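You operate a simulated robot arm through the tools that you are given. There is no shell and no other tool. Be economical: measure what you need, move in short steps, check, and stop when the job is done.

You run a simulated two-armed robot. Do the job below in one go: nothing can be reset, and whatever is moved stays where it is left.

TASK
Hold the probe holder on the block mat and pull its brown probe.
Fine: probe into the probe jar, then screw the white cap on; holder back where it lay.

The check looks at the end state, three seconds after you hand in, the way a careful person would. Anything else that was tipped, shoved, dropped, spilled or broken makes it a failure. A push-on lid holds only when it is set on centred and level and pressed home; a screw cap is set on level and turned clockwise until tight.

THE ROBOT
Two 7-joint arms with two-finger parallel grippers on one trunk, on a base that drives. Base frame: it is fixed to the floor where the robot stands at the start and does not move with it; the origin is under the middle of the robot, x ahead of it, y to its left, z up. Lengths are in m, angles in degrees, forces in N, time in s.
The left shoulder is at the start at [0.06, 0.143, 0.89], the right one opposite. With the tool pointing down near the work surface each hand reaches from about 0.32 to 0.74 m from the robot's upright axis, wherever it stands, measured 20 degrees to its own side. Places, roughly: holder well [0.8, 0.3, 0.8]; inside of the probe jar [0.9, 0.3, 0.8]; top of the block mat [0.5, 0.2, 0.8]. Payload 1.57 kg a hand.
The tool frame of a hand sits at the grasp point between the pads (the TCP): z along the fingers, y along the line on which they close. The tips reach 0.03 m beyond it. Largest opening 0.11 m; finger width 0.024, thickness 0.012; the body of the gripper, 0.048 by 0.112 m, starts 0.078 m behind the TCP.
Orientation is that of the tool frame in the base frame, as [roll, pitch, yaw] about the fixed x, y, z axes, in that order (R = Rz(yaw) Ry(pitch) Rx(roll)). With the fingers straight down and closing along the base's y, the tool's x points along the base's -x, its y along +y and its z along -z.

THE INTERFACE
- The arms move only by the tool drive_tool. It takes "left_steps", "right_steps" or both (then of equal length, played together; a hand with none holds still); each is a list of rows, each a list of 7 numbers: the shift along the base's x, y, z in m, then the turn, a rotation vector about the base's x, y, z in degrees, then the finger opening in m, from 0 to 0.11. In form: [[dx, dy, dz, ax, ay, az, claw], ...]. A call has 1 to 12 rows; each row shifts and turns the commanded pose from where the row before left it. A row lasts 0.2 s, in which the tool goes at most 0.05 m and 8.6 degrees; a call with a longer step from one row to the next is refused whole, and so is a gripper value outside its range. Where a pose cannot be reached the arm comes as near as it can. A force on the tool above 90 N (or 10 N above the force at the start of the call, whichever is more), or a blocked arm, ends the call early, and 0.2 s more pass. The fingers move at their own pace (about 0.045 m/s each) and stop on an object; they squeeze with about 28 N. The grip force told is the motor's: it shows also when the fingers shut on nothing. Time passes only in rows, and 0.2 s behind the last, so rows that do not move let the fingers close. It gives the time, the measured TCP pose, the force on the tool (base axes), the opening and the grip force at its end, in the units of the frame above (readings bear some noise), with the torque about the TCP (base axes, N m) and any sound that the robot's microphone picked up.
- Cameras (640 x 400 px; columns grow to the right, rows downward): "scene" is now at [0.039, 0.0287, 1.4932]; the picture's right is [0.43, -0.90, 0.00], its down [-0.71, -0.34, -0.61] and it looks along [0.55, 0.26, -0.79] (base axes); focal length 276 px, centre (320, 200). "left" rides on the left gripper at [0.07, -0.016, -0.141] in its tool frame; the picture's right is [0.23, 0.97, 0.00], its down [-0.86, 0.20, -0.48] and it looks along [-0.47, 0.11, 0.88] (tool axes); focal length 222 px, centre (320, 200). "right" rides on the right gripper at [0.07, 0.016, -0.141] in its tool frame; the picture's right is [-0.23, 0.97, 0.00], its down [-0.85, -0.20, -0.48] and it looks along [-0.47, -0.11, 0.88] (tool axes); focal length 222 px, centre (320, 200). There is no depth. A picture from a camera that has moved, and an enlarged one, comes with that camera's place and axes in the base frame and with its lens.
- get_image(camera): a new picture of that camera. The clock stands still meanwhile.
- raise_lower(by): slides the trunk up (or, below 0, down) by that many m; the arms and the scene camera ride with it, the base frame stays. It gives what a move gives, with no picture.
- drive_base(legs): drives the robot by 1 to 6 legs, each [ahead, left, turn to the left] in m, m and degrees, along the robot's own axes; the way and the turn of a leg run together, so that a leg with both is an arc; at most 1.5 m and 180 degrees a leg. The arms and the cameras ride along, it lands a little off, and it stops where it bumps. It gives what a move gives.
- turn_head(pan, tilt): turns the head with the scene camera to pan (to the left, within 86 degrees either way) and tilt (down, from -29 to 69), counted from straight ahead of the robot. It gives what a move gives.
- zoom(camera, box): a new picture of the part [left, top, right, bottom] of that camera's present view, enlarged. The clock stands still meanwhile.
- close_job(): hands the job in; it is judged then, once.

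Go step by step. Nothing tells you exact positions but the pictures and the camera data: compare them with the known pose of the tool, close in by small moves and look again before you grip or let go. The budget is 120 turns and 92 pictures, counting those below and the enlarged ones. Unless the task says otherwise, let go and move clear before handing in.

The tools are called after "Emit:" as a command line: name --argument value ..., lists and objects as JSON in quotes. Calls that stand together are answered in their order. drive_tool: Moves the arms, as the interface text tells. Its arguments: {"type":"object","properties":{"left_steps":{"type":"array"},"right_steps":{"type":"array"}},"required":[]} The other tools are called the same way: raise_lower (by) slides the trunk up or down; drive_base (legs) drives the base; turn_head (pan, tilt) turns the head that bears the scene camera; get_image (camera) takes a picture; zoom (camera, box) takes an enlarged picture of a part of a camera's view; close_job () hands the job in.

At the start:

```text
clock: 0.0
left_ee_pos: [0.3167, 0.3355, 1.0749]
left_tcp_rot: [180.0, -0.1, -180.0]
left_ft_force: [-0.1, -0.5, -0.7]
left_wrist_torque: [0.01, -0.01, 0.0]
left_finger_gap: 0.1101
left_grip_force: 0.0
right_ee_pos: [0.4555, -0.0695, 1.0166]
right_tcp_rot: [179.9, 0.1, -180.0]
right_ft_force: [-0.3, 0.9, -0.1]
right_wrist_torque: [-0.01, 0.0, 0.0]
right_finger_gap: 0.1098
right_grip_force: 0.1
trunk travel left (down, up): [-0.488, 0.102]
robot x, y, heading: [0.0005, -0.0013, 0.1]
head pan, tilt: [25.5, 52.3]
```

scene: 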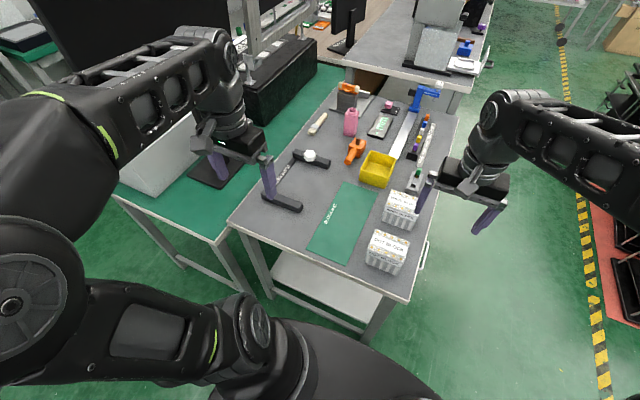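
right: 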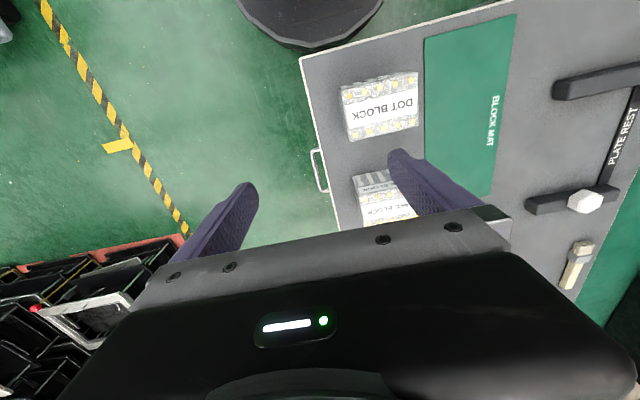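
left: 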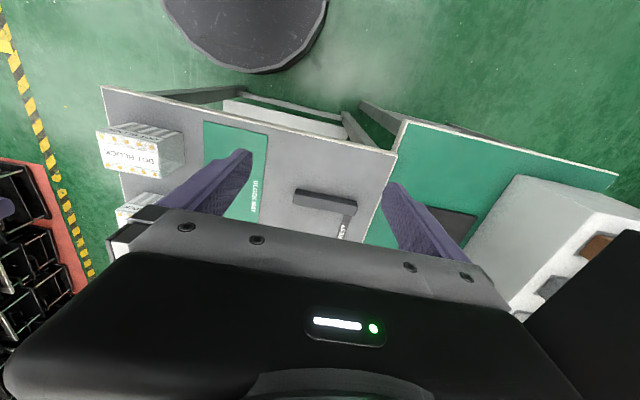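

I see a bench with a green block mat in the middle and several small things further back. I'll enlarge the scene to find the holder, the probe jar and the white cap.

Emit:
zoom --camera "scene" --box '[280, 70, 460, 190]'

Emit:
zoom --camera "scene" --box '[220, 130, 440, 280]'

```text
3.33 times, centred on (370, 130) of scene
camera zoom: at [0.039, 0.0287, 1.4932], right [0.43, -0.9, 0.0], down [-0.71, -0.34, -0.61], along [0.55, 0.26, -0.79], focal length 921 px, centre (153, 433)
```

zoom: 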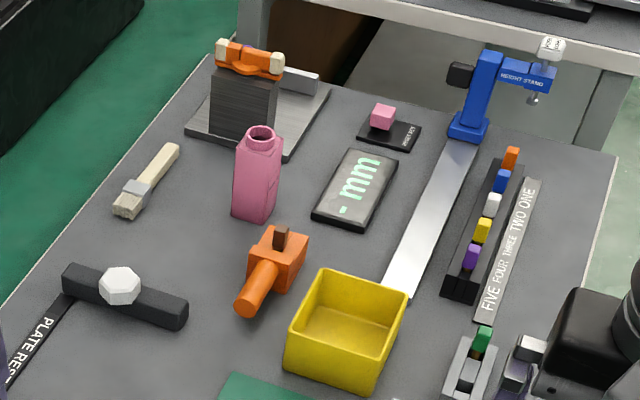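

```text
2.67 times, centred on (330, 205) of scene
camera zoom: at [0.039, 0.0287, 1.4932], right [0.43, -0.9, 0.0], down [-0.71, -0.34, -0.61], along [0.55, 0.26, -0.79], focal length 737 px, centre (293, 187)
```

zoom: 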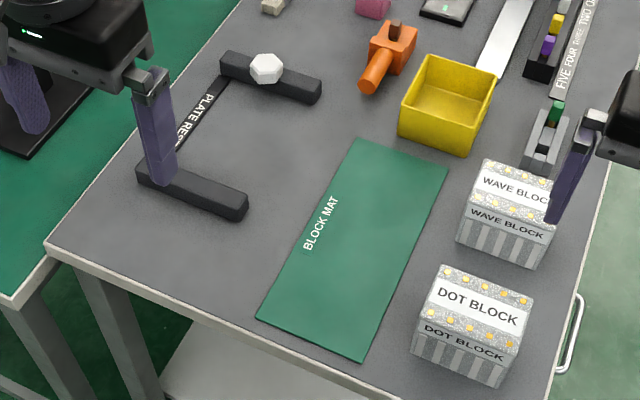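

The holder (orange, brown probe) is near [0.81, 0.24], the pink jar near [0.94, 0.32] and the white hex cap near [0.69, 0.38]. These are too far away from the front, so I'll likely work from the bench's free right side and check that the way there is clear first.

Emit:
turn_head --pan -40 --tilt 45

Emit:
get_image --camera "scene"

```text
clock: 1.4
left_ee_pos: [0.3162, 0.3361, 1.0747]
left_tcp_rot: [180.0, 0.0, -180.0]
left_ft_force: [0.7, 0.3, 0.2]
left_wrist_torque: [0.01, -0.01, 0.0]
left_finger_gap: 0.11
left_grip_force: 0.0
right_ee_pos: [0.4561, -0.0707, 1.0171]
right_tcp_rot: [180.0, 0.0, -180.0]
right_ft_force: [-0.5, -0.2, 0.2]
right_wrist_torque: [-0.01, 0.01, 0.02]
right_finger_gap: 0.1099
right_grip_force: 0.1
trunk travel left (down, up): [-0.488, 0.102]
robot x, y, heading: [0.0, -0.0038, -0.1]
head pan, tilt: [-40.0, 45.0]
```

```text
86 pictures are left
camera scene: at [0.0338, -0.0558, 1.5031], right [-0.64, -0.77, 0.0], down [-0.54, 0.45, -0.71], along [0.54, -0.45, -0.71], focal length 276 px, centre (320, 200)
```

scene: 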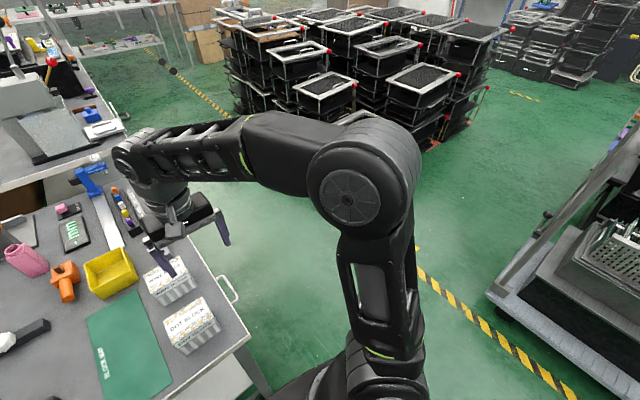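

The aisle on the bench's right is free. I'll raise the trunk for clearance, then strafe right and drive up alongside the bench.

Emit:
raise_lower --by 0.1

Emit:
drive_base --legs '[[-0.05, 0, 0], [0, -0.58, 0], [0.8, 0, 0]]'

Emit:
turn_head --pan 40 --tilt 50

Emit:
get_image --camera "scene"

```text
clock: 2.7
left_ee_pos: [0.3163, 0.336, 1.1756]
left_tcp_rot: [-179.9, 0.0, 180.0]
left_ft_force: [-0.1, 0.8, 0.1]
left_wrist_torque: [0.0, 0.02, -0.02]
left_finger_gap: 0.1098
left_grip_force: 0.0
right_ee_pos: [0.4565, -0.0712, 1.1168]
right_tcp_rot: [179.9, 0.0, 180.0]
right_ft_force: [0.0, 0.3, 0.8]
right_wrist_torque: [0.02, 0.01, 0.04]
right_finger_gap: 0.1097
right_grip_force: 0.0
trunk travel left (down, up): [-0.588, 0.002]
robot x, y, heading: [-0.0018, -0.001, -0.0]
head pan, tilt: [-40.0, 45.0]
```

```text
clock: 10.4
left_ee_pos: [1.0685, -0.2469, 1.1742]
left_tcp_rot: [-180.0, 0.0, 179.9]
left_ft_force: [0.2, -0.2, 0.4]
left_wrist_torque: [0.03, -0.02, -0.03]
left_finger_gap: 0.11
left_grip_force: 0.0
right_ee_pos: [1.2068, -0.6534, 1.1163]
right_tcp_rot: [179.9, 0.0, 179.9]
right_ft_force: [0.2, 0.7, -0.1]
right_wrist_torque: [0.0, 0.02, 0.0]
right_finger_gap: 0.1101
right_grip_force: 0.1
trunk travel left (down, up): [-0.588, 0.002]
robot x, y, heading: [0.7517, -0.579, -0.3]
head pan, tilt: [-40.0, 45.0]
```

```text
clock: 11.9
left_ee_pos: [1.0682, -0.2477, 1.1748]
left_tcp_rot: [-180.0, -0.1, 179.9]
left_ft_force: [0.2, 0.0, 0.0]
left_wrist_torque: [0.0, 0.01, 0.0]
left_finger_gap: 0.1099
left_grip_force: 0.1
right_ee_pos: [1.2066, -0.6531, 1.1175]
right_tcp_rot: [179.9, 0.0, 179.8]
right_ft_force: [0.6, -0.1, 0.1]
right_wrist_torque: [0.01, -0.03, -0.05]
right_finger_gap: 0.1099
right_grip_force: 0.1
trunk travel left (down, up): [-0.588, 0.002]
robot x, y, heading: [0.7526, -0.5822, -0.3]
head pan, tilt: [40.0, 50.0]
```

```text
85 pictures are left
camera scene: at [0.7822, -0.5363, 1.5962], right [0.64, -0.77, 0.0], down [-0.59, -0.49, -0.64], along [0.49, 0.41, -0.77], focal length 276 px, centre (320, 200)
```

scene: 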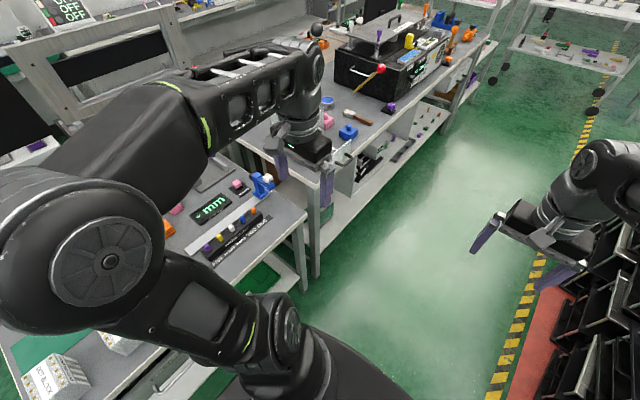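

Now I'll turn to face the bench from its right side and look for clearance below its edge.

Emit:
drive_base --legs '[[0, 0, 90]]'

Emit:
turn_head --pan 0 --tilt 55

Emit:
get_image --camera "scene"

```text
clock: 16.2
left_ee_pos: [0.4144, -0.266, 1.1753]
left_tcp_rot: [180.0, 0.0, -89.8]
left_ft_force: [-0.5, -1.0, -0.6]
left_wrist_torque: [0.0, 0.0, -0.02]
left_finger_gap: 0.1099
left_grip_force: 0.0
right_ee_pos: [0.8215, -0.1269, 1.1176]
right_tcp_rot: [179.9, 0.0, -89.8]
right_ft_force: [-0.2, -0.1, 0.4]
right_wrist_torque: [0.0, -0.01, 0.01]
right_finger_gap: 0.1101
right_grip_force: 0.0
trunk travel left (down, up): [-0.588, 0.002]
robot x, y, heading: [0.7527, -0.5817, 90.4]
head pan, tilt: [40.0, 50.0]
```

```text
clock: 17.2
left_ee_pos: [0.4142, -0.2669, 1.1745]
left_tcp_rot: [-180.0, 0.0, -89.9]
left_ft_force: [-0.2, -0.4, -0.2]
left_wrist_torque: [0.0, 0.0, 0.01]
left_finger_gap: 0.1099
left_grip_force: 0.0
right_ee_pos: [0.8194, -0.1258, 1.1168]
right_tcp_rot: [179.9, 0.0, -89.8]
right_ft_force: [-0.1, 0.6, -0.6]
right_wrist_torque: [-0.01, 0.0, -0.04]
right_finger_gap: 0.1098
right_grip_force: 0.1
trunk travel left (down, up): [-0.588, 0.002]
robot x, y, heading: [0.7489, -0.5778, 89.9]
head pan, tilt: [0.0, 55.0]
```

```text
84 pictures are left
camera scene: at [0.7526, -0.5435, 1.5897], right [1.0, 0.0, 0.0], down [0.0, -0.82, -0.57], along [0.0, 0.57, -0.82], focal length 276 px, centre (320, 200)
```

scene: 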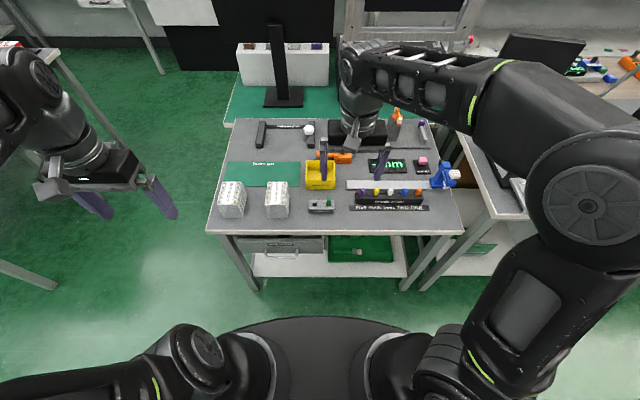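

Emit:
drive_base --legs '[[0.13, 0, 0]]'

Emit:
turn_head --pan 0 --tilt 66

Emit:
get_image --camera "scene"

```text
clock: 18.5
left_ee_pos: [0.4148, -0.1369, 1.1758]
left_tcp_rot: [-179.9, -0.1, -89.8]
left_ft_force: [-0.9, 0.8, 0.8]
left_wrist_torque: [-0.04, 0.0, 0.03]
left_finger_gap: 0.1102
left_grip_force: 0.0
right_ee_pos: [0.8194, 0.0046, 1.1161]
right_tcp_rot: [179.9, -0.2, -89.9]
right_ft_force: [0.1, 0.8, -0.1]
right_wrist_torque: [-0.05, -0.01, -0.02]
right_finger_gap: 0.1099
right_grip_force: 0.1
trunk travel left (down, up): [-0.588, 0.002]
robot x, y, heading: [0.7519, -0.4521, 90.4]
head pan, tilt: [0.0, 55.0]
```

```text
clock: 19.2
left_ee_pos: [0.4141, -0.1383, 1.1748]
left_tcp_rot: [-179.9, 0.0, -89.8]
left_ft_force: [-1.0, -1.0, 0.1]
left_wrist_torque: [-0.04, -0.01, 0.02]
left_finger_gap: 0.1098
left_grip_force: 0.1
right_ee_pos: [0.8203, 0.0027, 1.1167]
right_tcp_rot: [179.9, 0.0, -89.8]
right_ft_force: [0.7, -0.6, 1.1]
right_wrist_torque: [-0.01, 0.01, 0.01]
right_finger_gap: 0.1103
right_grip_force: 0.2
trunk travel left (down, up): [-0.588, 0.002]
robot x, y, heading: [0.7532, -0.4528, 90.3]
head pan, tilt: [0.0, 66.0]
```

```text
83 pictures are left
camera scene: at [0.7524, -0.4282, 1.5771], right [1.0, 0.0, 0.0], down [0.0, -0.91, -0.41], along [0.0, 0.41, -0.91], focal length 276 px, centre (320, 200)
```

scene: 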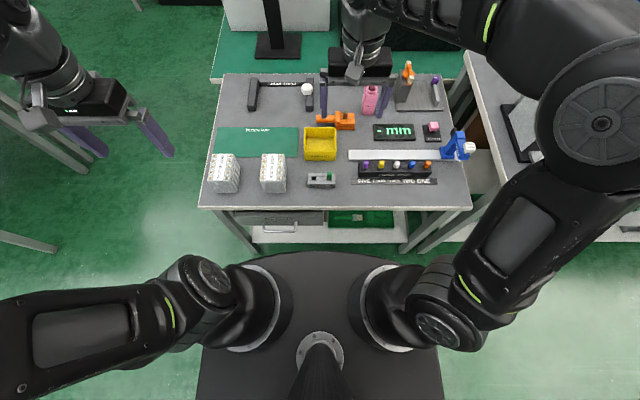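

Emit:
drive_base --legs '[[0.025, 0, 0]]'

Emit:
zoom --camera "scene" --box '[230, 50, 470, 200]'

```text
clock: 20.1
left_ee_pos: [0.4144, -0.1125, 1.1745]
left_tcp_rot: [-180.0, -0.1, -89.9]
left_ft_force: [-1.1, 1.3, -0.1]
left_wrist_torque: [-0.07, -0.02, 0.0]
left_finger_gap: 0.1102
left_grip_force: 0.0
right_ee_pos: [0.8207, 0.0267, 1.117]
right_tcp_rot: [179.9, 0.0, -89.8]
right_ft_force: [-0.1, 0.3, 0.2]
right_wrist_torque: [-0.06, -0.01, -0.02]
right_finger_gap: 0.1102
right_grip_force: 0.1
trunk travel left (down, up): [-0.588, 0.002]
robot x, y, heading: [0.7457, -0.4285, 90.5]
head pan, tilt: [0.0, 66.0]
```

```text
2.67 times, centred on (350, 125) of scene
camera zoom: at [0.7522, -0.4014, 1.577], right [1.0, 0.0, 0.0], down [0.0, -0.91, -0.41], along [0.0, 0.41, -0.91], focal length 737 px, centre (240, 400)
```

zoom: 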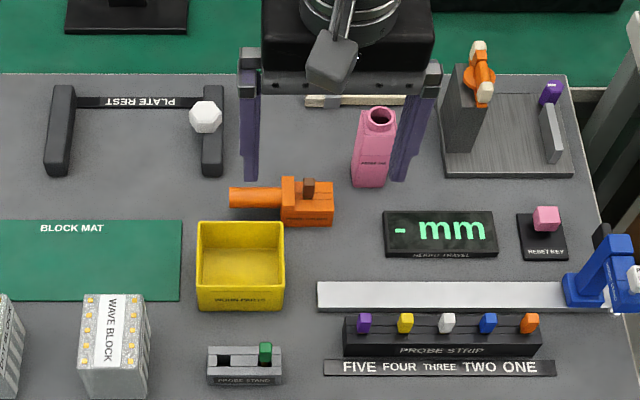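

The bench is well laid out from this side: jar near [0.935, 0.318], cap near [0.70, 0.386], holder handle x 0.74–0.81 at y ≈ 0.255, probe near [0.841, 0.245]. I'll test the right arm's reach by hovering high over the jar.

Emit:
drive_tool --right_steps '[[0.016, 0.04, -0.015, 0, 0, 0, 0.11], [0.016, 0.04, -0.015, 0, 0, 0, 0.11], [0.016, 0.04, -0.015, 0, 0, 0, 0.11], [0.016, 0.04, -0.015, 0, 0, 0, 0.11], [0.016, 0.04, -0.015, 0, 0, 0, 0.11], [0.016, 0.04, -0.015, 0, 0, 0, 0.11], [0.016, 0.04, -0.015, 0, 0, 0, 0.11], [0, 0, 0, 0, 0, 0, 0.11]]'

Emit:
get_image --camera "right"

```text
clock: 21.9
left_ee_pos: [0.414, -0.1143, 1.1755]
left_tcp_rot: [-179.9, 0.1, -89.8]
left_ft_force: [0.9, 0.6, 0.3]
left_wrist_torque: [0.0, -0.03, -0.02]
left_finger_gap: 0.1099
left_grip_force: 0.0
right_ee_pos: [0.9002, 0.2251, 1.0428]
right_tcp_rot: [179.9, 0.0, -89.8]
right_ft_force: [-0.2, -0.5, -0.8]
right_wrist_torque: [0.02, 0.02, -0.03]
right_finger_gap: 0.1099
right_grip_force: 0.0
right hand out of reach, approached as far as the arm can: row 6, 7
trunk travel left (down, up): [-0.588, 0.002]
robot x, y, heading: [0.7482, -0.4332, 90.3]
head pan, tilt: [0.0, 66.0]
```

```text
81 pictures are left
camera right: at [0.8846, 0.155, 1.1851], right [-0.97, 0.22, 0.0], down [0.2, 0.86, 0.48], along [0.11, 0.47, -0.88], focal length 222 px, centre (320, 200)
```

right: 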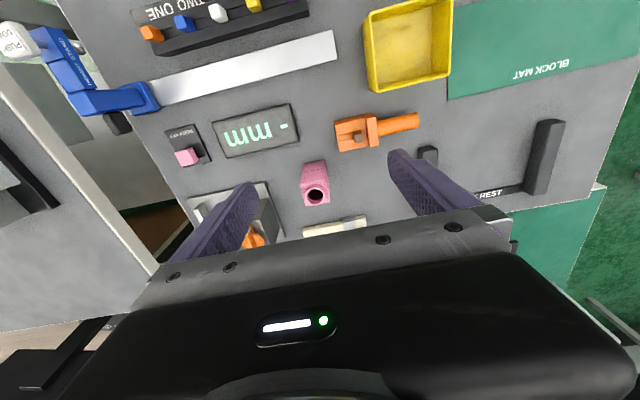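

The right arm stops short at that height. I'll creep slightly nearer and try lower, where the wrist is more level with the shoulder.

Emit:
drive_base --legs '[[0.02, 0, 0]]'

Emit:
drive_tool --right_steps '[[0.01, 0, -0.03, 0, 0, 0, 0.11], [0.01, 0, -0.03, 0, 0, 0, 0.11], [0.01, 0, -0.03, 0, 0, 0, 0.11], [0, 0.03, 0, 0, 0, 0, 0.11], [0, 0.03, 0, 0, 0, 0, 0.11], [0, 0, 0, 0, 0, 0, 0.11]]'

```text
clock: 22.6
left_ee_pos: [0.4137, -0.0939, 1.1751]
left_tcp_rot: [-179.9, -0.1, -89.9]
left_ft_force: [-0.9, 0.3, 0.2]
left_wrist_torque: [-0.06, -0.04, 0.01]
left_finger_gap: 0.11
left_grip_force: 0.1
right_ee_pos: [0.9006, 0.2467, 1.0432]
right_tcp_rot: [179.9, 0.0, -89.9]
right_ft_force: [0.1, 0.5, 0.1]
right_wrist_torque: [-0.02, 0.01, 0.0]
right_finger_gap: 0.1099
right_grip_force: 0.1
trunk travel left (down, up): [-0.588, 0.002]
robot x, y, heading: [0.7494, -0.4079, 90.1]
head pan, tilt: [0.0, 66.0]
```

```text
clock: 24.1
left_ee_pos: [0.414, -0.0942, 1.1744]
left_tcp_rot: [180.0, 0.0, -89.8]
left_ft_force: [0.2, 0.4, -1.0]
left_wrist_torque: [0.0, 0.0, -0.01]
left_finger_gap: 0.1099
left_grip_force: 0.0
right_ee_pos: [0.9295, 0.2857, 0.9525]
right_tcp_rot: [179.9, 0.0, -89.8]
right_ft_force: [0.2, 0.0, -0.6]
right_wrist_torque: [0.01, 0.0, 0.01]
right_finger_gap: 0.1101
right_grip_force: 0.1
right hand out of reach, approached as far as the arm can: row 5
trunk travel left (down, up): [-0.588, 0.002]
robot x, y, heading: [0.7517, -0.412, 90.2]
head pan, tilt: [0.0, 66.0]
```

Emit:
get_image --camera "left"

Emit:
get_image --camera "right"

```text
80 pictures are left
camera left: at [0.4302, -0.1643, 1.3164], right [-0.97, -0.23, 0.0], down [-0.2, 0.85, 0.48], along [-0.11, 0.46, -0.88], focal length 222 px, centre (320, 200)
```

left: 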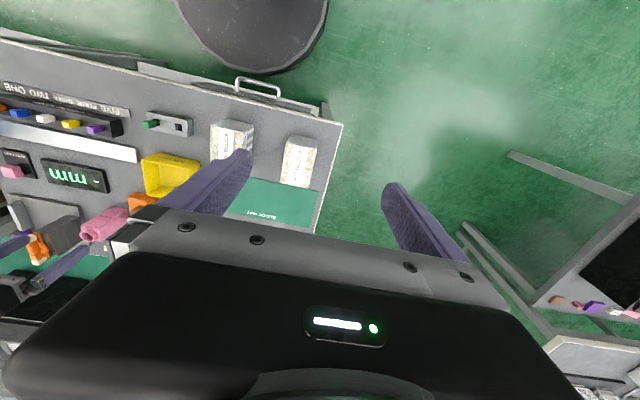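

```text
79 pictures are left
camera right: at [0.9152, 0.2163, 1.0938], right [-0.97, 0.22, 0.0], down [0.2, 0.86, 0.48], along [0.11, 0.47, -0.88], focal length 222 px, centre (320, 200)
```

right: 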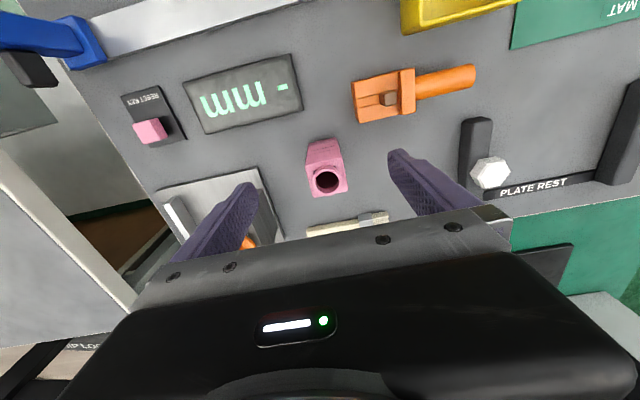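

There are still about 5 cm between base and shelf, so I'll go 3 cm closer. I'll also zoom on the cap and holder.

Emit:
zoom --camera "right" --box '[440, 100, 560, 220]'

Emit:
zoom --camera "right" --box '[280, 40, 500, 210]'

Emit:
drive_base --legs '[[0.028, 0, 0]]'

```text
3.33 times, centred on (500, 160) of right
camera zoom: at [0.9152, 0.2163, 1.0938], right [-0.97, 0.22, 0.0], down [0.2, 0.86, 0.48], along [0.11, 0.47, -0.88], focal length 740 px, centre (-280, 333)
```

zoom: 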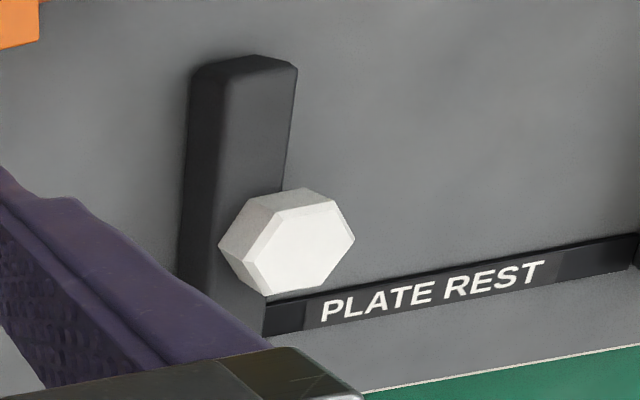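

```text
2.35 times, centred on (390, 125) of right
camera zoom: at [0.9152, 0.2163, 1.0938], right [-0.97, 0.22, 0.0], down [0.2, 0.86, 0.48], along [0.11, 0.47, -0.88], focal length 523 px, centre (155, 376)
```

zoom: 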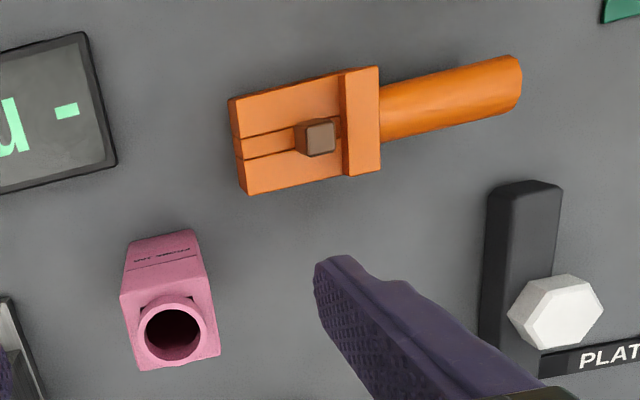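

```text
clock: 24.9
left_ee_pos: [0.4134, -0.0648, 1.174]
left_tcp_rot: [180.0, -0.1, -89.8]
left_ft_force: [0.8, 0.1, -0.3]
left_wrist_torque: [-0.03, -0.02, 0.01]
left_finger_gap: 0.11
left_grip_force: 0.1
right_ee_pos: [0.9305, 0.3153, 0.9514]
right_tcp_rot: [179.9, 0.0, -89.7]
right_ft_force: [-0.2, -1.3, -0.6]
right_wrist_torque: [-0.06, -0.01, 0.01]
right_finger_gap: 0.1103
right_grip_force: 0.1
trunk travel left (down, up): [-0.588, 0.002]
robot x, y, heading: [0.75, -0.3823, 90.2]
head pan, tilt: [0.0, 66.0]
```

Good: the right hand now reaches over the jar tool-down. Next, the left hand turns to close along y and goes above the holder handle (about [0.755, 0.254]), while the right hand backs off a bit.

Emit:
drive_tool --left_steps '[[0.031, 0.029, -0.02, 0, 0, -8.2, 0.11], [0.031, 0.029, -0.02, 0, 0, -8.2, 0.11], [0.031, 0.029, -0.02, 0, 0, -8.2, 0.11], [0.031, 0.029, -0.02, 0, 0, -8.2, 0.11], [0.031, 0.029, -0.02, 0, 0, -8.2, 0.11], [0.031, 0.029, -0.02, 0, 0, -8.2, 0.11], [0.031, 0.029, -0.02, 0, 0, -8.2, 0.11], [0.031, 0.029, -0.02, 0, 0, -8.2, 0.11], [0.031, 0.029, -0.02, 0, 0, -8.2, 0.11], [0.031, 0.029, -0.02, 0, 0, -8.2, 0.11], [0.031, 0.029, -0.02, 0, 0, -8.0, 0.08], [0, 0, 0, 0, 0, 0, 0.07]]' --right_steps '[[0.01, -0.02, 0.01, 0, 0, 0, 0.11], [0.01, -0.02, 0.01, 0, 0, 0, 0.11], [0.01, -0.02, 0.01, 0, 0, 0, 0.11], [0.01, -0.02, 0.01, 0, 0, 0, 0.11], [0.01, -0.02, 0.01, 0, 0, 0, 0.11], [0.01, -0.02, 0.01, 0, 0, 0, 0.11], [0.01, -0.02, 0.01, 0, 0, 0, 0.11], [0.01, -0.02, 0.01, 0, 0, 0, 0.11], [0, 0, 0, 0, 0, 0, 0.11], [0, 0, 0, 0, 0, 0, 0.11], [0, 0, 0, 0, 0, 0, 0.11], [0, 0, 0, 0, 0, 0, 0.11]]'

Emit:
get_image --camera "left"

Emit:
get_image --camera "scene"

```text
clock: 27.5
left_ee_pos: [0.7542, 0.2527, 0.9555]
left_tcp_rot: [180.0, -0.1, -179.9]
left_ft_force: [-0.5, -0.4, 0.7]
left_wrist_torque: [0.03, -0.01, -0.01]
left_finger_gap: 0.0701
left_grip_force: 0.2
right_ee_pos: [1.01, 0.1527, 1.0323]
right_tcp_rot: [-180.0, 0.1, -89.7]
right_ft_force: [0.8, -0.1, 0.7]
right_wrist_torque: [0.05, -0.04, -0.04]
right_finger_gap: 0.1099
right_grip_force: 0.1
trunk travel left (down, up): [-0.588, 0.002]
robot x, y, heading: [0.7493, -0.3835, 90.2]
head pan, tilt: [0.0, 66.0]
```

```text
76 pictures are left
camera left: at [0.6846, 0.2351, 1.0969], right [-0.23, 0.97, 0.0], down [0.86, 0.2, 0.48], along [0.47, 0.11, -0.88], focal length 222 px, centre (320, 200)
```

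left: 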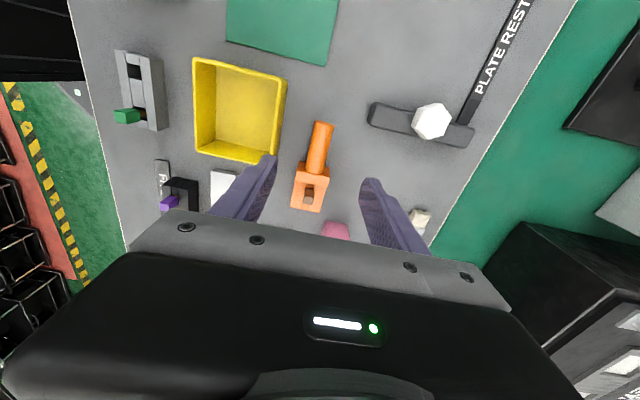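

```text
75 pictures are left
camera scene: at [0.7516, -0.3566, 1.5771], right [1.0, 0.0, 0.0], down [0.0, -0.91, -0.41], along [0.0, 0.41, -0.91], focal length 276 px, centre (320, 200)
```

scene: 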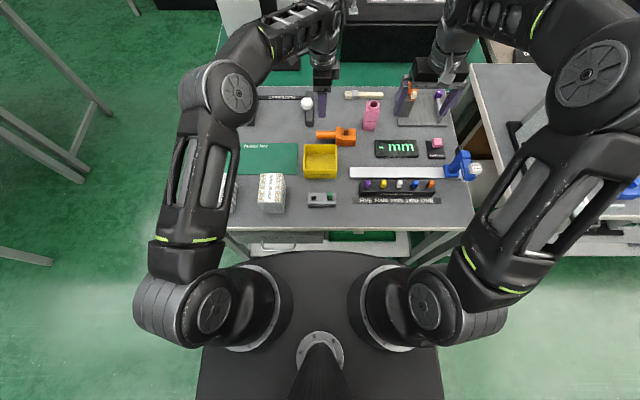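

The hand lies right above the handle. I'll narrow the fingers to clear the yellow bin and descend.

Emit:
drive_tool --left_steps '[[0.001, -0.001, -0.02, 0, 0, 0, 0.05], [0, 0, -0.03, 0, 0, 0, 0.05], [0, 0, -0.03, 0, 0, 0, 0.05], [0, 0, -0.03, 0, 0, 0, 0.05], [0, 0, -0.01, 0, 0, 0, 0.05]]'

Emit:
get_image --camera "left"

```text
clock: 28.7
left_ee_pos: [0.7555, 0.2503, 0.8353]
left_tcp_rot: [-180.0, 0.0, -179.8]
left_ft_force: [-0.1, 0.1, 0.6]
left_wrist_torque: [0.01, -0.01, -0.01]
left_finger_gap: 0.0502
left_grip_force: 0.0
right_ee_pos: [1.0104, 0.1528, 1.0317]
right_tcp_rot: [179.9, 0.0, -89.9]
right_ft_force: [0.7, 0.1, 0.7]
right_wrist_torque: [-0.02, 0.0, -0.03]
right_finger_gap: 0.1101
right_grip_force: 0.1
trunk travel left (down, up): [-0.588, 0.002]
robot x, y, heading: [0.7498, -0.384, 90.4]
head pan, tilt: [0.0, 66.0]
```

```text
74 pictures are left
camera left: at [0.6859, 0.2337, 0.9767], right [-0.23, 0.97, 0.0], down [0.85, 0.2, 0.48], along [0.47, 0.11, -0.88], focal length 222 px, centre (320, 200)
```

left: 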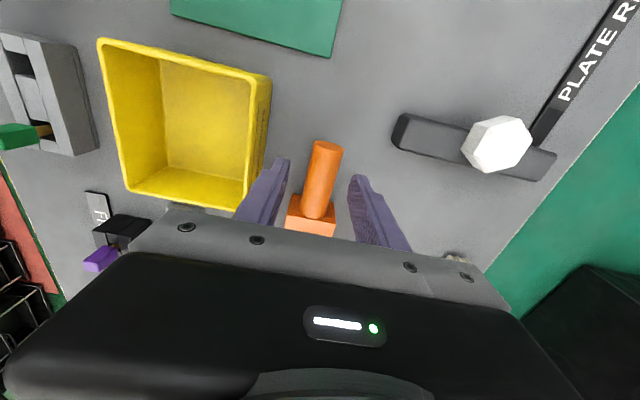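

Emit:
drive_tool --left_steps '[[0, 0.001, -0.025, 0, 0, 0, 0.05], [0, 0, -0.023, 0, 0, 0, 0.05], [0, 0, 0, 0, 0, 0, 0.05], [0, 0, 0, 0, 0, 0, 0.0], [0, 0, 0, 0, 0, 0, 0.0], [0, 0, 0, 0, 0, 0, 0.0], [0, 0, 0, 0, 0, 0, 0.0]]'

Emit:
get_image --camera "left"

```text
clock: 30.3
left_ee_pos: [0.7555, 0.2542, 0.7873]
left_tcp_rot: [180.0, 0.0, -179.7]
left_ft_force: [-0.3, 0.4, 0.6]
left_wrist_torque: [0.05, 0.01, 0.05]
left_finger_gap: 0.0272
left_grip_force: 27.8
right_ee_pos: [1.0098, 0.1523, 1.0329]
right_tcp_rot: [179.9, 0.0, -89.7]
right_ft_force: [-0.6, 0.5, 0.5]
right_wrist_torque: [0.0, 0.0, -0.01]
right_finger_gap: 0.11
right_grip_force: 0.1
trunk travel left (down, up): [-0.588, 0.002]
robot x, y, heading: [0.7508, -0.3814, 90.2]
head pan, tilt: [0.0, 66.0]
```

```text
73 pictures are left
camera left: at [0.6851, 0.2357, 0.9297], right [-0.23, 0.97, 0.0], down [0.85, 0.2, 0.48], along [0.47, 0.11, -0.88], focal length 222 px, centre (320, 200)
```

left: 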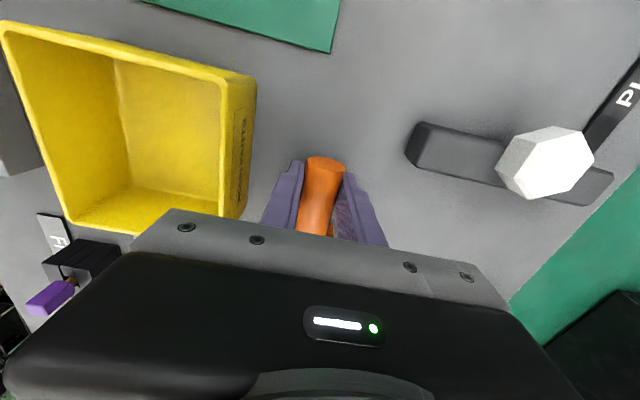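

The handle is gripped (opening 0.027 m). I'll lift it and carry it over the bin to the mat, with the hand at about [0.52, 0.18].

Emit:
drive_tool --left_steps '[[0, 0, 0.03, 0, 0, 0, 0], [0, 0, 0.03, 0, 0, 0, 0], [0, 0, 0.03, 0, 0, 0, 0], [0, 0, 0.02, 0, 0, 0, 0], [-0.04, -0.012, 0, 0, 0, 0, 0], [-0.04, -0.012, 0, 0, 0, 0, 0], [-0.04, -0.012, 0, 0, 0, 0, 0], [-0.04, -0.012, 0, 0, 0, 0, 0], [-0.04, -0.012, 0, 0, 0, 0, 0], [-0.035, -0.012, 0, 0, 0, 0, 0], [0, 0, -0.03, 0, 0, 0, 0], [0, 0, -0.03, 0, 0, 0, 0]]'

Emit:
zoom --camera "scene" --box '[200, 80, 400, 220]'

Emit:
get_image --camera "left"

```text
clock: 32.9
left_ee_pos: [0.5206, 0.1801, 0.8369]
left_tcp_rot: [180.0, 0.0, -179.7]
left_ft_force: [0.8, -0.4, 0.8]
left_wrist_torque: [0.02, 0.01, 0.03]
left_finger_gap: 0.0
left_grip_force: 21.1
right_ee_pos: [1.0101, 0.1526, 1.033]
right_tcp_rot: [179.9, 0.0, -89.8]
right_ft_force: [1.1, 0.3, 0.0]
right_wrist_torque: [0.01, -0.03, -0.01]
right_finger_gap: 0.1099
right_grip_force: 0.0
trunk travel left (down, up): [-0.588, 0.002]
robot x, y, heading: [0.749, -0.383, 90.5]
head pan, tilt: [0.0, 66.0]
```

```text
2.86 times, centred on (300, 150) of scene
camera zoom: at [0.7518, -0.3556, 1.5771], right [1.0, 0.0, 0.0], down [0.0, -0.91, -0.41], along [0.0, 0.41, -0.91], focal length 789 px, centre (377, 343)
```

zoom: 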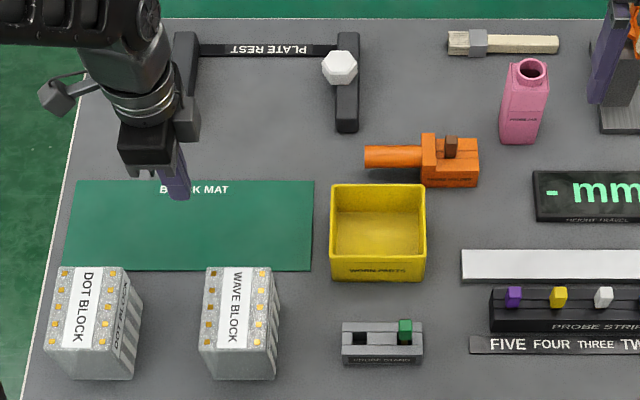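

```text
71 pictures are left
camera left: at [0.4513, 0.1636, 0.9787], right [-0.23, 0.97, 0.0], down [0.85, 0.2, 0.48], along [0.47, 0.11, -0.88], focal length 222 px, centre (320, 200)
```

left: 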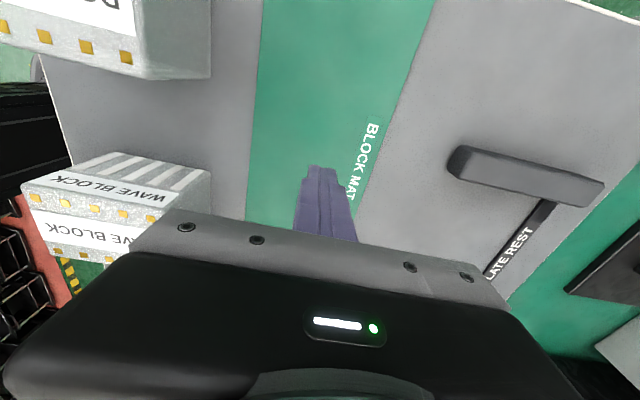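

The handle slipped out of the fingers; the holder still lies in its place. I'll go back and grip lower, feeling for the table.

Emit:
drive_tool --left_steps '[[0, 0, 0.04, 0, 0, 0, 0.05], [0.04, 0.012, 0.02, 0, 0, 0, 0.05], [0.04, 0.012, 0, 0, 0, 0, 0.05], [0.04, 0.012, 0, 0, 0, 0, 0.05], [0.04, 0.012, 0, 0, 0, 0, 0.05], [0.04, 0.012, 0, 0, 0, 0, 0.05], [0.036, 0.013, 0, 0, 0, 0, 0.05], [0, 0, -0.03, 0, 0, 0, 0.05], [0, 0, -0.03, 0, 0, 0, 0.05]]'

Emit:
get_image --camera "left"

```text
clock: 34.9
left_ee_pos: [0.7578, 0.2526, 0.8371]
left_tcp_rot: [179.9, 0.0, -179.8]
left_ft_force: [0.7, 0.7, 0.3]
left_wrist_torque: [-0.01, -0.02, 0.01]
left_finger_gap: 0.0502
left_grip_force: 0.0
right_ee_pos: [1.0101, 0.1546, 1.0323]
right_tcp_rot: [179.9, 0.0, -89.7]
right_ft_force: [-0.2, 1.4, -0.7]
right_wrist_torque: [-0.03, 0.02, 0.02]
right_finger_gap: 0.11
right_grip_force: 0.0
trunk travel left (down, up): [-0.588, 0.002]
robot x, y, heading: [0.7523, -0.3794, 90.1]
head pan, tilt: [0.0, 66.0]
```

```text
70 pictures are left
camera left: at [0.6881, 0.2353, 0.9774], right [-0.23, 0.97, 0.0], down [0.85, 0.2, 0.48], along [0.47, 0.11, -0.88], focal length 222 px, centre (320, 200)
```

left: 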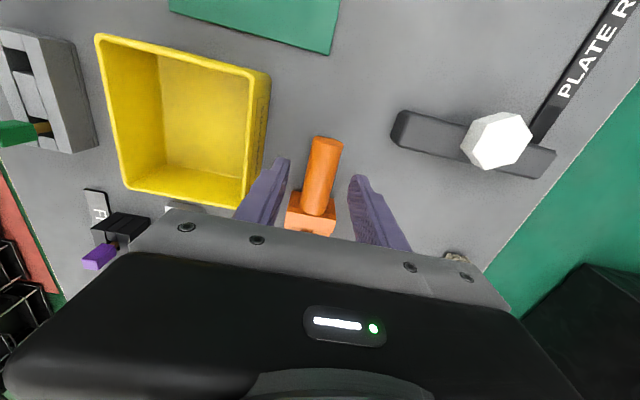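

Emit:
drive_tool --left_steps '[[0.007, 0, -0.02, 0, 0, 0, 0.05], [0.006, 0, -0.02, 0, 0, 0, 0.05], [0, 0.001, -0.01, 0, 0, 0, 0.05], [0, 0, -0.004, 0, 0, 0, 0.05], [0, 0, -0.004, 0, 0, 0, 0.05], [0, 0, 0, 0, 0, 0, 0.05]]'

```text
clock: 36.3
left_ee_pos: [0.77, 0.2535, 0.7812]
left_tcp_rot: [179.9, 0.0, -179.9]
left_ft_force: [0.0, -0.4, 8.0]
left_wrist_torque: [-0.23, 0.02, -0.01]
left_finger_gap: 0.0506
left_grip_force: 0.4
right_ee_pos: [1.0086, 0.153, 1.032]
right_tcp_rot: [179.9, 0.0, -89.8]
right_ft_force: [0.0, -0.5, 0.1]
right_wrist_torque: [0.0, 0.02, 0.01]
right_finger_gap: 0.1099
right_grip_force: 0.1
trunk travel left (down, up): [-0.588, 0.002]
robot x, y, heading: [0.749, -0.382, 90.4]
head pan, tilt: [0.0, 66.0]
```

Emit:
drive_tool --left_steps '[[0, 0, 0.003, 0, 0, 0, 0.05], [0, 0, 0, 0, 0, 0, 0.0], [0, 0, 0, 0, 0, 0, 0.0], [0, 0, 0, 0, 0, 0, 0.0], [0, 0, 0, 0, 0, 0, 0.0], [0, 0, 0.005, 0, 0, 0, 0.0], [0, 0, 0.005, 0, 0, 0, 0.0], [0, 0, 0.005, 0, 0, 0, 0.0]]'

Emit:
zoom --camera "scene" --box '[280, 90, 400, 180]'

```text
clock: 38.1
left_ee_pos: [0.769, 0.2544, 0.7973]
left_tcp_rot: [-179.9, 0.0, -179.8]
left_ft_force: [-0.2, 1.0, -0.8]
left_wrist_torque: [-0.04, 0.07, 0.01]
left_finger_gap: 0.0272
left_grip_force: 28.3
right_ee_pos: [1.0101, 0.1538, 1.0319]
right_tcp_rot: [179.9, 0.0, -89.8]
right_ft_force: [-0.6, 0.0, -0.2]
right_wrist_torque: [-0.02, -0.01, -0.02]
right_finger_gap: 0.11
right_grip_force: 0.2
trunk travel left (down, up): [-0.588, 0.002]
robot x, y, heading: [0.7539, -0.3815, 89.9]
head pan, tilt: [0.0, 66.0]
```

```text
4.44 times, centred on (340, 135) of scene
camera zoom: at [0.7523, -0.3556, 1.577], right [1.0, 0.0, 0.0], down [0.0, -0.91, -0.41], along [0.0, 0.41, -0.91], focal length 1228 px, centre (231, 489)
```

zoom: 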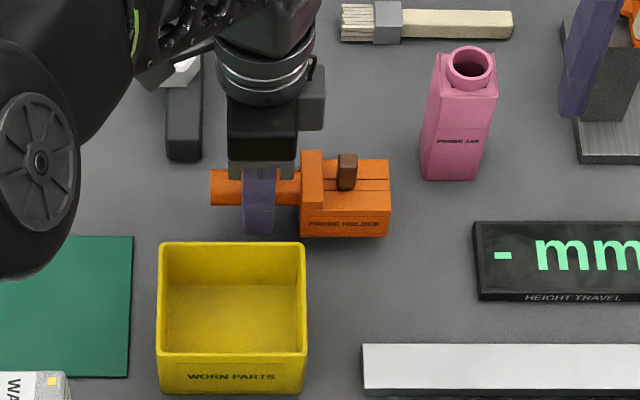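

Emit:
drive_tool --left_steps '[[0, 0, 0.008, 0, 0, 0, 0.0], [0, 0, 0.008, 0, 0, 0, 0.0], [0, 0, 0, 0, 0, 0, 0.0], [0, 0, 0, 0, 0, 0, 0.0]]'

Emit:
zoom --camera "scene" --box '[280, 90, 400, 180]'

```text
clock: 39.1
left_ee_pos: [0.771, 0.2558, 0.8128]
left_tcp_rot: [180.0, 0.0, -179.8]
left_ft_force: [-0.6, 0.0, -2.1]
left_wrist_torque: [0.02, 0.11, 0.02]
left_finger_gap: 0.0272
left_grip_force: 28.0
right_ee_pos: [1.0105, 0.1541, 1.0315]
right_tcp_rot: [179.9, 0.0, -89.9]
right_ft_force: [-0.1, 0.2, -0.2]
right_wrist_torque: [0.03, 0.02, 0.02]
right_finger_gap: 0.11
right_grip_force: 0.1
trunk travel left (down, up): [-0.588, 0.002]
robot x, y, heading: [0.754, -0.3845, 90.2]
head pan, tilt: [0.0, 66.0]
```

```text
4.44 times, centred on (340, 135) of scene
camera zoom: at [0.7522, -0.3555, 1.577], right [1.0, 0.0, 0.0], down [0.0, -0.91, -0.41], along [0.0, 0.41, -0.91], focal length 1228 px, centre (231, 489)
```

zoom: 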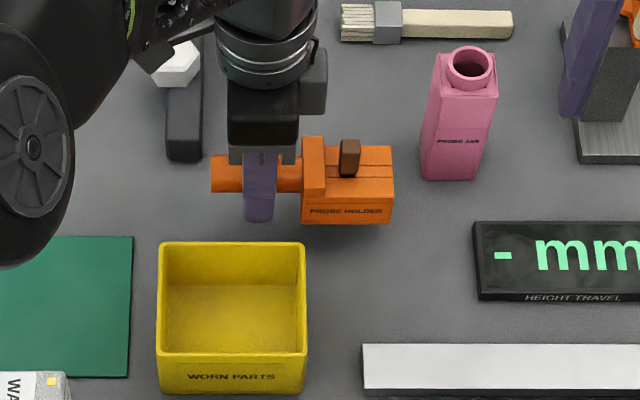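

It is held now (about 2 N) and the shadow shows it clear of the table. I'll carry it slowly over the bin to the mat.

Emit:
drive_tool --left_steps '[[0, 0, 0.02, 0, 0, 0, 0.0], [0, 0, 0.02, 0, 0, 0, 0.0], [0, 0, 0.02, 0, 0, 0, 0.0], [-0.02, -0.006, 0.01, 0, 0, 0, 0.0], [-0.03, -0.01, 0, 0, 0, 0, 0.0], [-0.03, -0.01, 0, 0, 0, 0, 0.0], [-0.03, -0.01, 0, 0, 0, 0, 0.0], [-0.03, -0.01, 0, 0, 0, 0, 0.0], [-0.03, -0.01, 0, 0, 0, 0, 0.0], [-0.03, -0.01, 0, 0, 0, 0, 0.0], [-0.03, -0.006, 0, 0, 0, 0, 0.0], [0, 0, 0, 0, 0, 0, 0.0]]'

Emit:
zoom --camera "scene" --box '[200, 80, 400, 220]'

```text
clock: 41.7
left_ee_pos: [0.5411, 0.1812, 0.8832]
left_tcp_rot: [-180.0, -0.1, -179.8]
left_ft_force: [0.1, -0.1, -2.2]
left_wrist_torque: [-0.01, 0.07, -0.03]
left_finger_gap: 0.027
left_grip_force: 28.2
right_ee_pos: [1.0106, 0.1542, 1.0321]
right_tcp_rot: [179.9, 0.0, -89.7]
right_ft_force: [0.5, -0.9, -0.2]
right_wrist_torque: [-0.01, 0.03, 0.03]
right_finger_gap: 0.1101
right_grip_force: 0.0
trunk travel left (down, up): [-0.588, 0.002]
robot x, y, heading: [0.7496, -0.3835, 90.2]
head pan, tilt: [0.0, 66.0]
```

```text
2.86 times, centred on (300, 150) of scene
camera zoom: at [0.7526, -0.3554, 1.577], right [1.0, 0.0, 0.0], down [0.0, -0.91, -0.41], along [0.0, 0.41, -0.91], focal length 789 px, centre (377, 343)
```

zoom: 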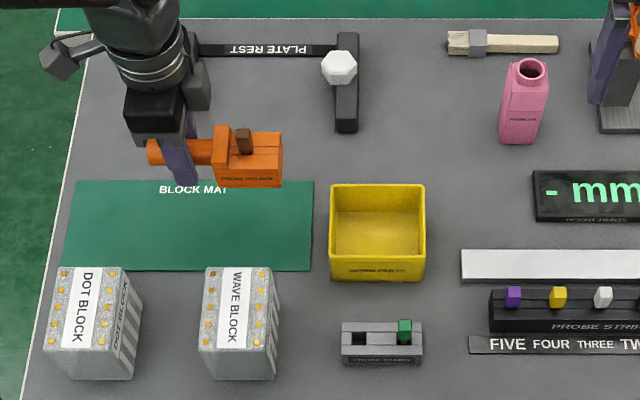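

Emit:
drive_tool --left_steps '[[0, -0.002, -0.03, 0, 0, 0, 0.0], [0, -0.003, -0.03, 0, 0, 0, 0.0], [0, 0, -0.02, 0, 0, 0, 0.0], [0, 0, -0.01, 0, 0, 0, 0.0], [0, 0, -0.004, 0, 0, 0, 0.0], [0, 0, 0, 0, 0, 0, 0.0]]'

Emit:
zoom --camera "scene" --box '[200, 80, 400, 220]'

```text
clock: 43.1
left_ee_pos: [0.5389, 0.1786, 0.7889]
left_tcp_rot: [179.9, 0.1, -179.8]
left_ft_force: [-0.7, -0.1, -1.5]
left_wrist_torque: [0.03, 0.1, 0.01]
left_finger_gap: 0.0271
left_grip_force: 27.7
right_ee_pos: [1.0099, 0.1533, 1.0322]
right_tcp_rot: [179.9, 0.0, -89.8]
right_ft_force: [0.6, 0.0, 0.4]
right_wrist_torque: [0.04, 0.0, -0.01]
right_finger_gap: 0.1101
right_grip_force: 0.1
trunk travel left (down, up): [-0.588, 0.002]
robot x, y, heading: [0.7505, -0.3826, 89.9]
head pan, tilt: [0.0, 66.0]
```

```text
2.86 times, centred on (300, 150) of scene
camera zoom: at [0.7521, -0.3556, 1.577], right [1.0, 0.0, 0.0], down [0.0, -0.91, -0.41], along [0.0, 0.41, -0.91], focal length 789 px, centre (377, 343)
```

zoom: 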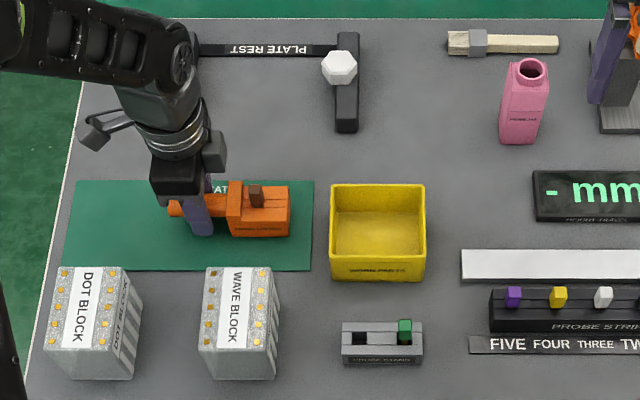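

The holder is over the mat a few mm up, so I'll set it down fully and keep holding. The right hand turns to close along y and comes over toward the probe.

Emit:
drive_tool --left_steps '[[0, 0, -0.002, 0, 0, 0, 0], [0, 0, -0.002, 0, 0, 0, 0], [0, 0, -0.001, 0, 0, 0, 0], [0, 0, 0, 0, 0, 0, 0], [0, 0, 0, 0, 0, 0, 0], [0, 0, 0, 0, 0, 0, 0], [0, 0, 0, 0, 0, 0, 0], [0, 0, 0, 0, 0, 0, 0], [0, 0, 0, 0, 0, 0, 0], [0, 0, 0, 0, 0, 0, 0], [0, 0, 0, 0, 0, 0, 0]]' --right_steps '[[-0.025, 0.002, 0, 0, 0, 8.2, 0.11], [-0.025, 0.002, 0, 0, 0, 8.2, 0.11], [-0.025, 0.002, 0, 0, 0, 8.2, 0.11], [-0.025, 0.002, 0, 0, 0, 8.2, 0.11], [-0.025, 0.002, 0, 0, 0, 8.2, 0.11], [-0.025, 0.002, 0, 0, 0, 8.2, 0.11], [-0.025, 0.002, 0, 0, 0, 8.2, 0.11], [-0.025, 0.002, 0, 0, 0, 8.2, 0.11], [-0.025, 0.002, 0, 0, 0, 8.2, 0.11], [-0.025, 0.002, 0, 0, 0, 8.2, 0.11], [-0.025, 0.002, 0, 0, 0, 8.0, 0.08]]'

Emit:
get_image --camera "right"

```text
clock: 45.5
left_ee_pos: [0.5406, 0.1785, 0.7844]
left_tcp_rot: [179.9, -0.1, -179.8]
left_ft_force: [-0.6, 2.8, 9.4]
left_wrist_torque: [0.04, -0.3, 0.09]
left_finger_gap: 0.0272
left_grip_force: 28.6
right_ee_pos: [0.7329, 0.175, 1.0354]
right_tcp_rot: [179.9, 0.0, 0.4]
right_ft_force: [-0.6, 0.1, -0.5]
right_wrist_torque: [0.03, 0.01, 0.02]
right_finger_gap: 0.0797
right_grip_force: 0.1
trunk travel left (down, up): [-0.588, 0.002]
robot x, y, heading: [0.7494, -0.379, 90.2]
head pan, tilt: [0.0, 66.0]
```

```text
65 pictures are left
camera right: at [0.804, 0.1599, 1.1751], right [-0.22, -0.98, 0.0], down [-0.86, 0.2, 0.48], along [-0.47, 0.1, -0.88], focal length 222 px, centre (320, 200)
```

right: 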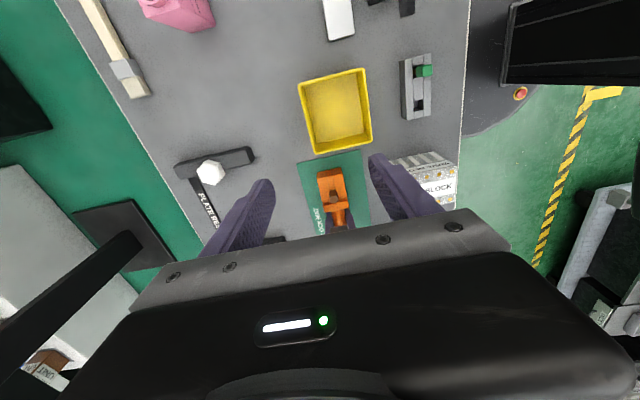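

The holder rests pressed on the mat in the left hand. Now I'll lean the right wrist away (+x) for clearance and bring the fingers nearer the probe.

Emit:
drive_tool --right_steps '[[-0.02, 0.001, -0.02, 0, 7, 0, 0.06], [-0.02, 0.001, -0.02, 0, 7, 0, 0.05], [-0.02, 0.001, -0.02, 0, 7, 0, 0.05], [-0.02, 0.0, -0.02, 0, 7, 0, 0.05], [-0.02, 0, -0.02, 0, 0, 0, 0.05], [0, 0, 0, 0, 0, 0, 0.05]]'

Emit:
get_image --camera "right"

Emit:
zoom --camera "scene" --box '[200, 80, 400, 220]'

```text
clock: 46.9
left_ee_pos: [0.5402, 0.1774, 0.784]
left_tcp_rot: [-180.0, 0.0, -179.8]
left_ft_force: [0.2, 2.9, 12.8]
left_wrist_torque: [0.05, -0.36, 0.12]
left_finger_gap: 0.0273
left_grip_force: 28.3
right_ee_pos: [0.6346, 0.1793, 0.9321]
right_tcp_rot: [-179.9, 28.1, 0.3]
right_ft_force: [0.0, -0.3, -0.8]
right_wrist_torque: [0.01, -0.06, -0.02]
right_finger_gap: 0.0502
right_grip_force: 0.0
trunk travel left (down, up): [-0.588, 0.002]
robot x, y, heading: [0.7523, -0.3816, 90.3]
head pan, tilt: [0.0, 66.0]
```

```text
64 pictures are left
camera right: at [0.7642, 0.1629, 1.0241], right [-0.2, -0.97, 0.11], down [-0.53, 0.2, 0.82], along [-0.82, 0.11, -0.56], focal length 222 px, centre (320, 200)
```

right: 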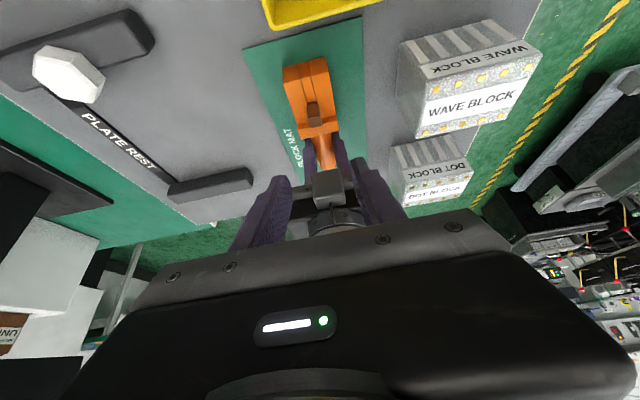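

```text
2.86 times, centred on (300, 150) of scene
camera zoom: at [0.7524, -0.3565, 1.5771], right [1.0, 0.0, 0.0], down [0.0, -0.91, -0.41], along [0.0, 0.41, -0.91], focal length 789 px, centre (377, 343)
```

zoom: 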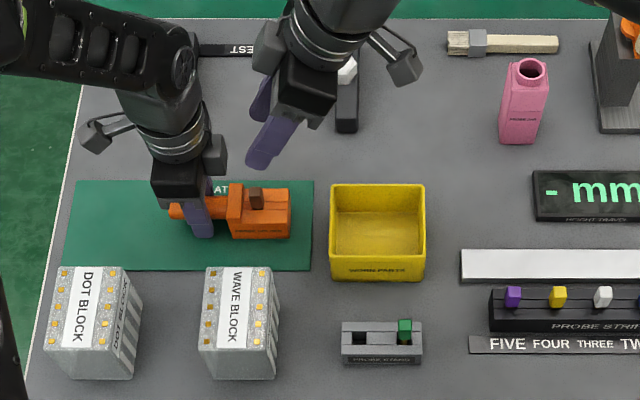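

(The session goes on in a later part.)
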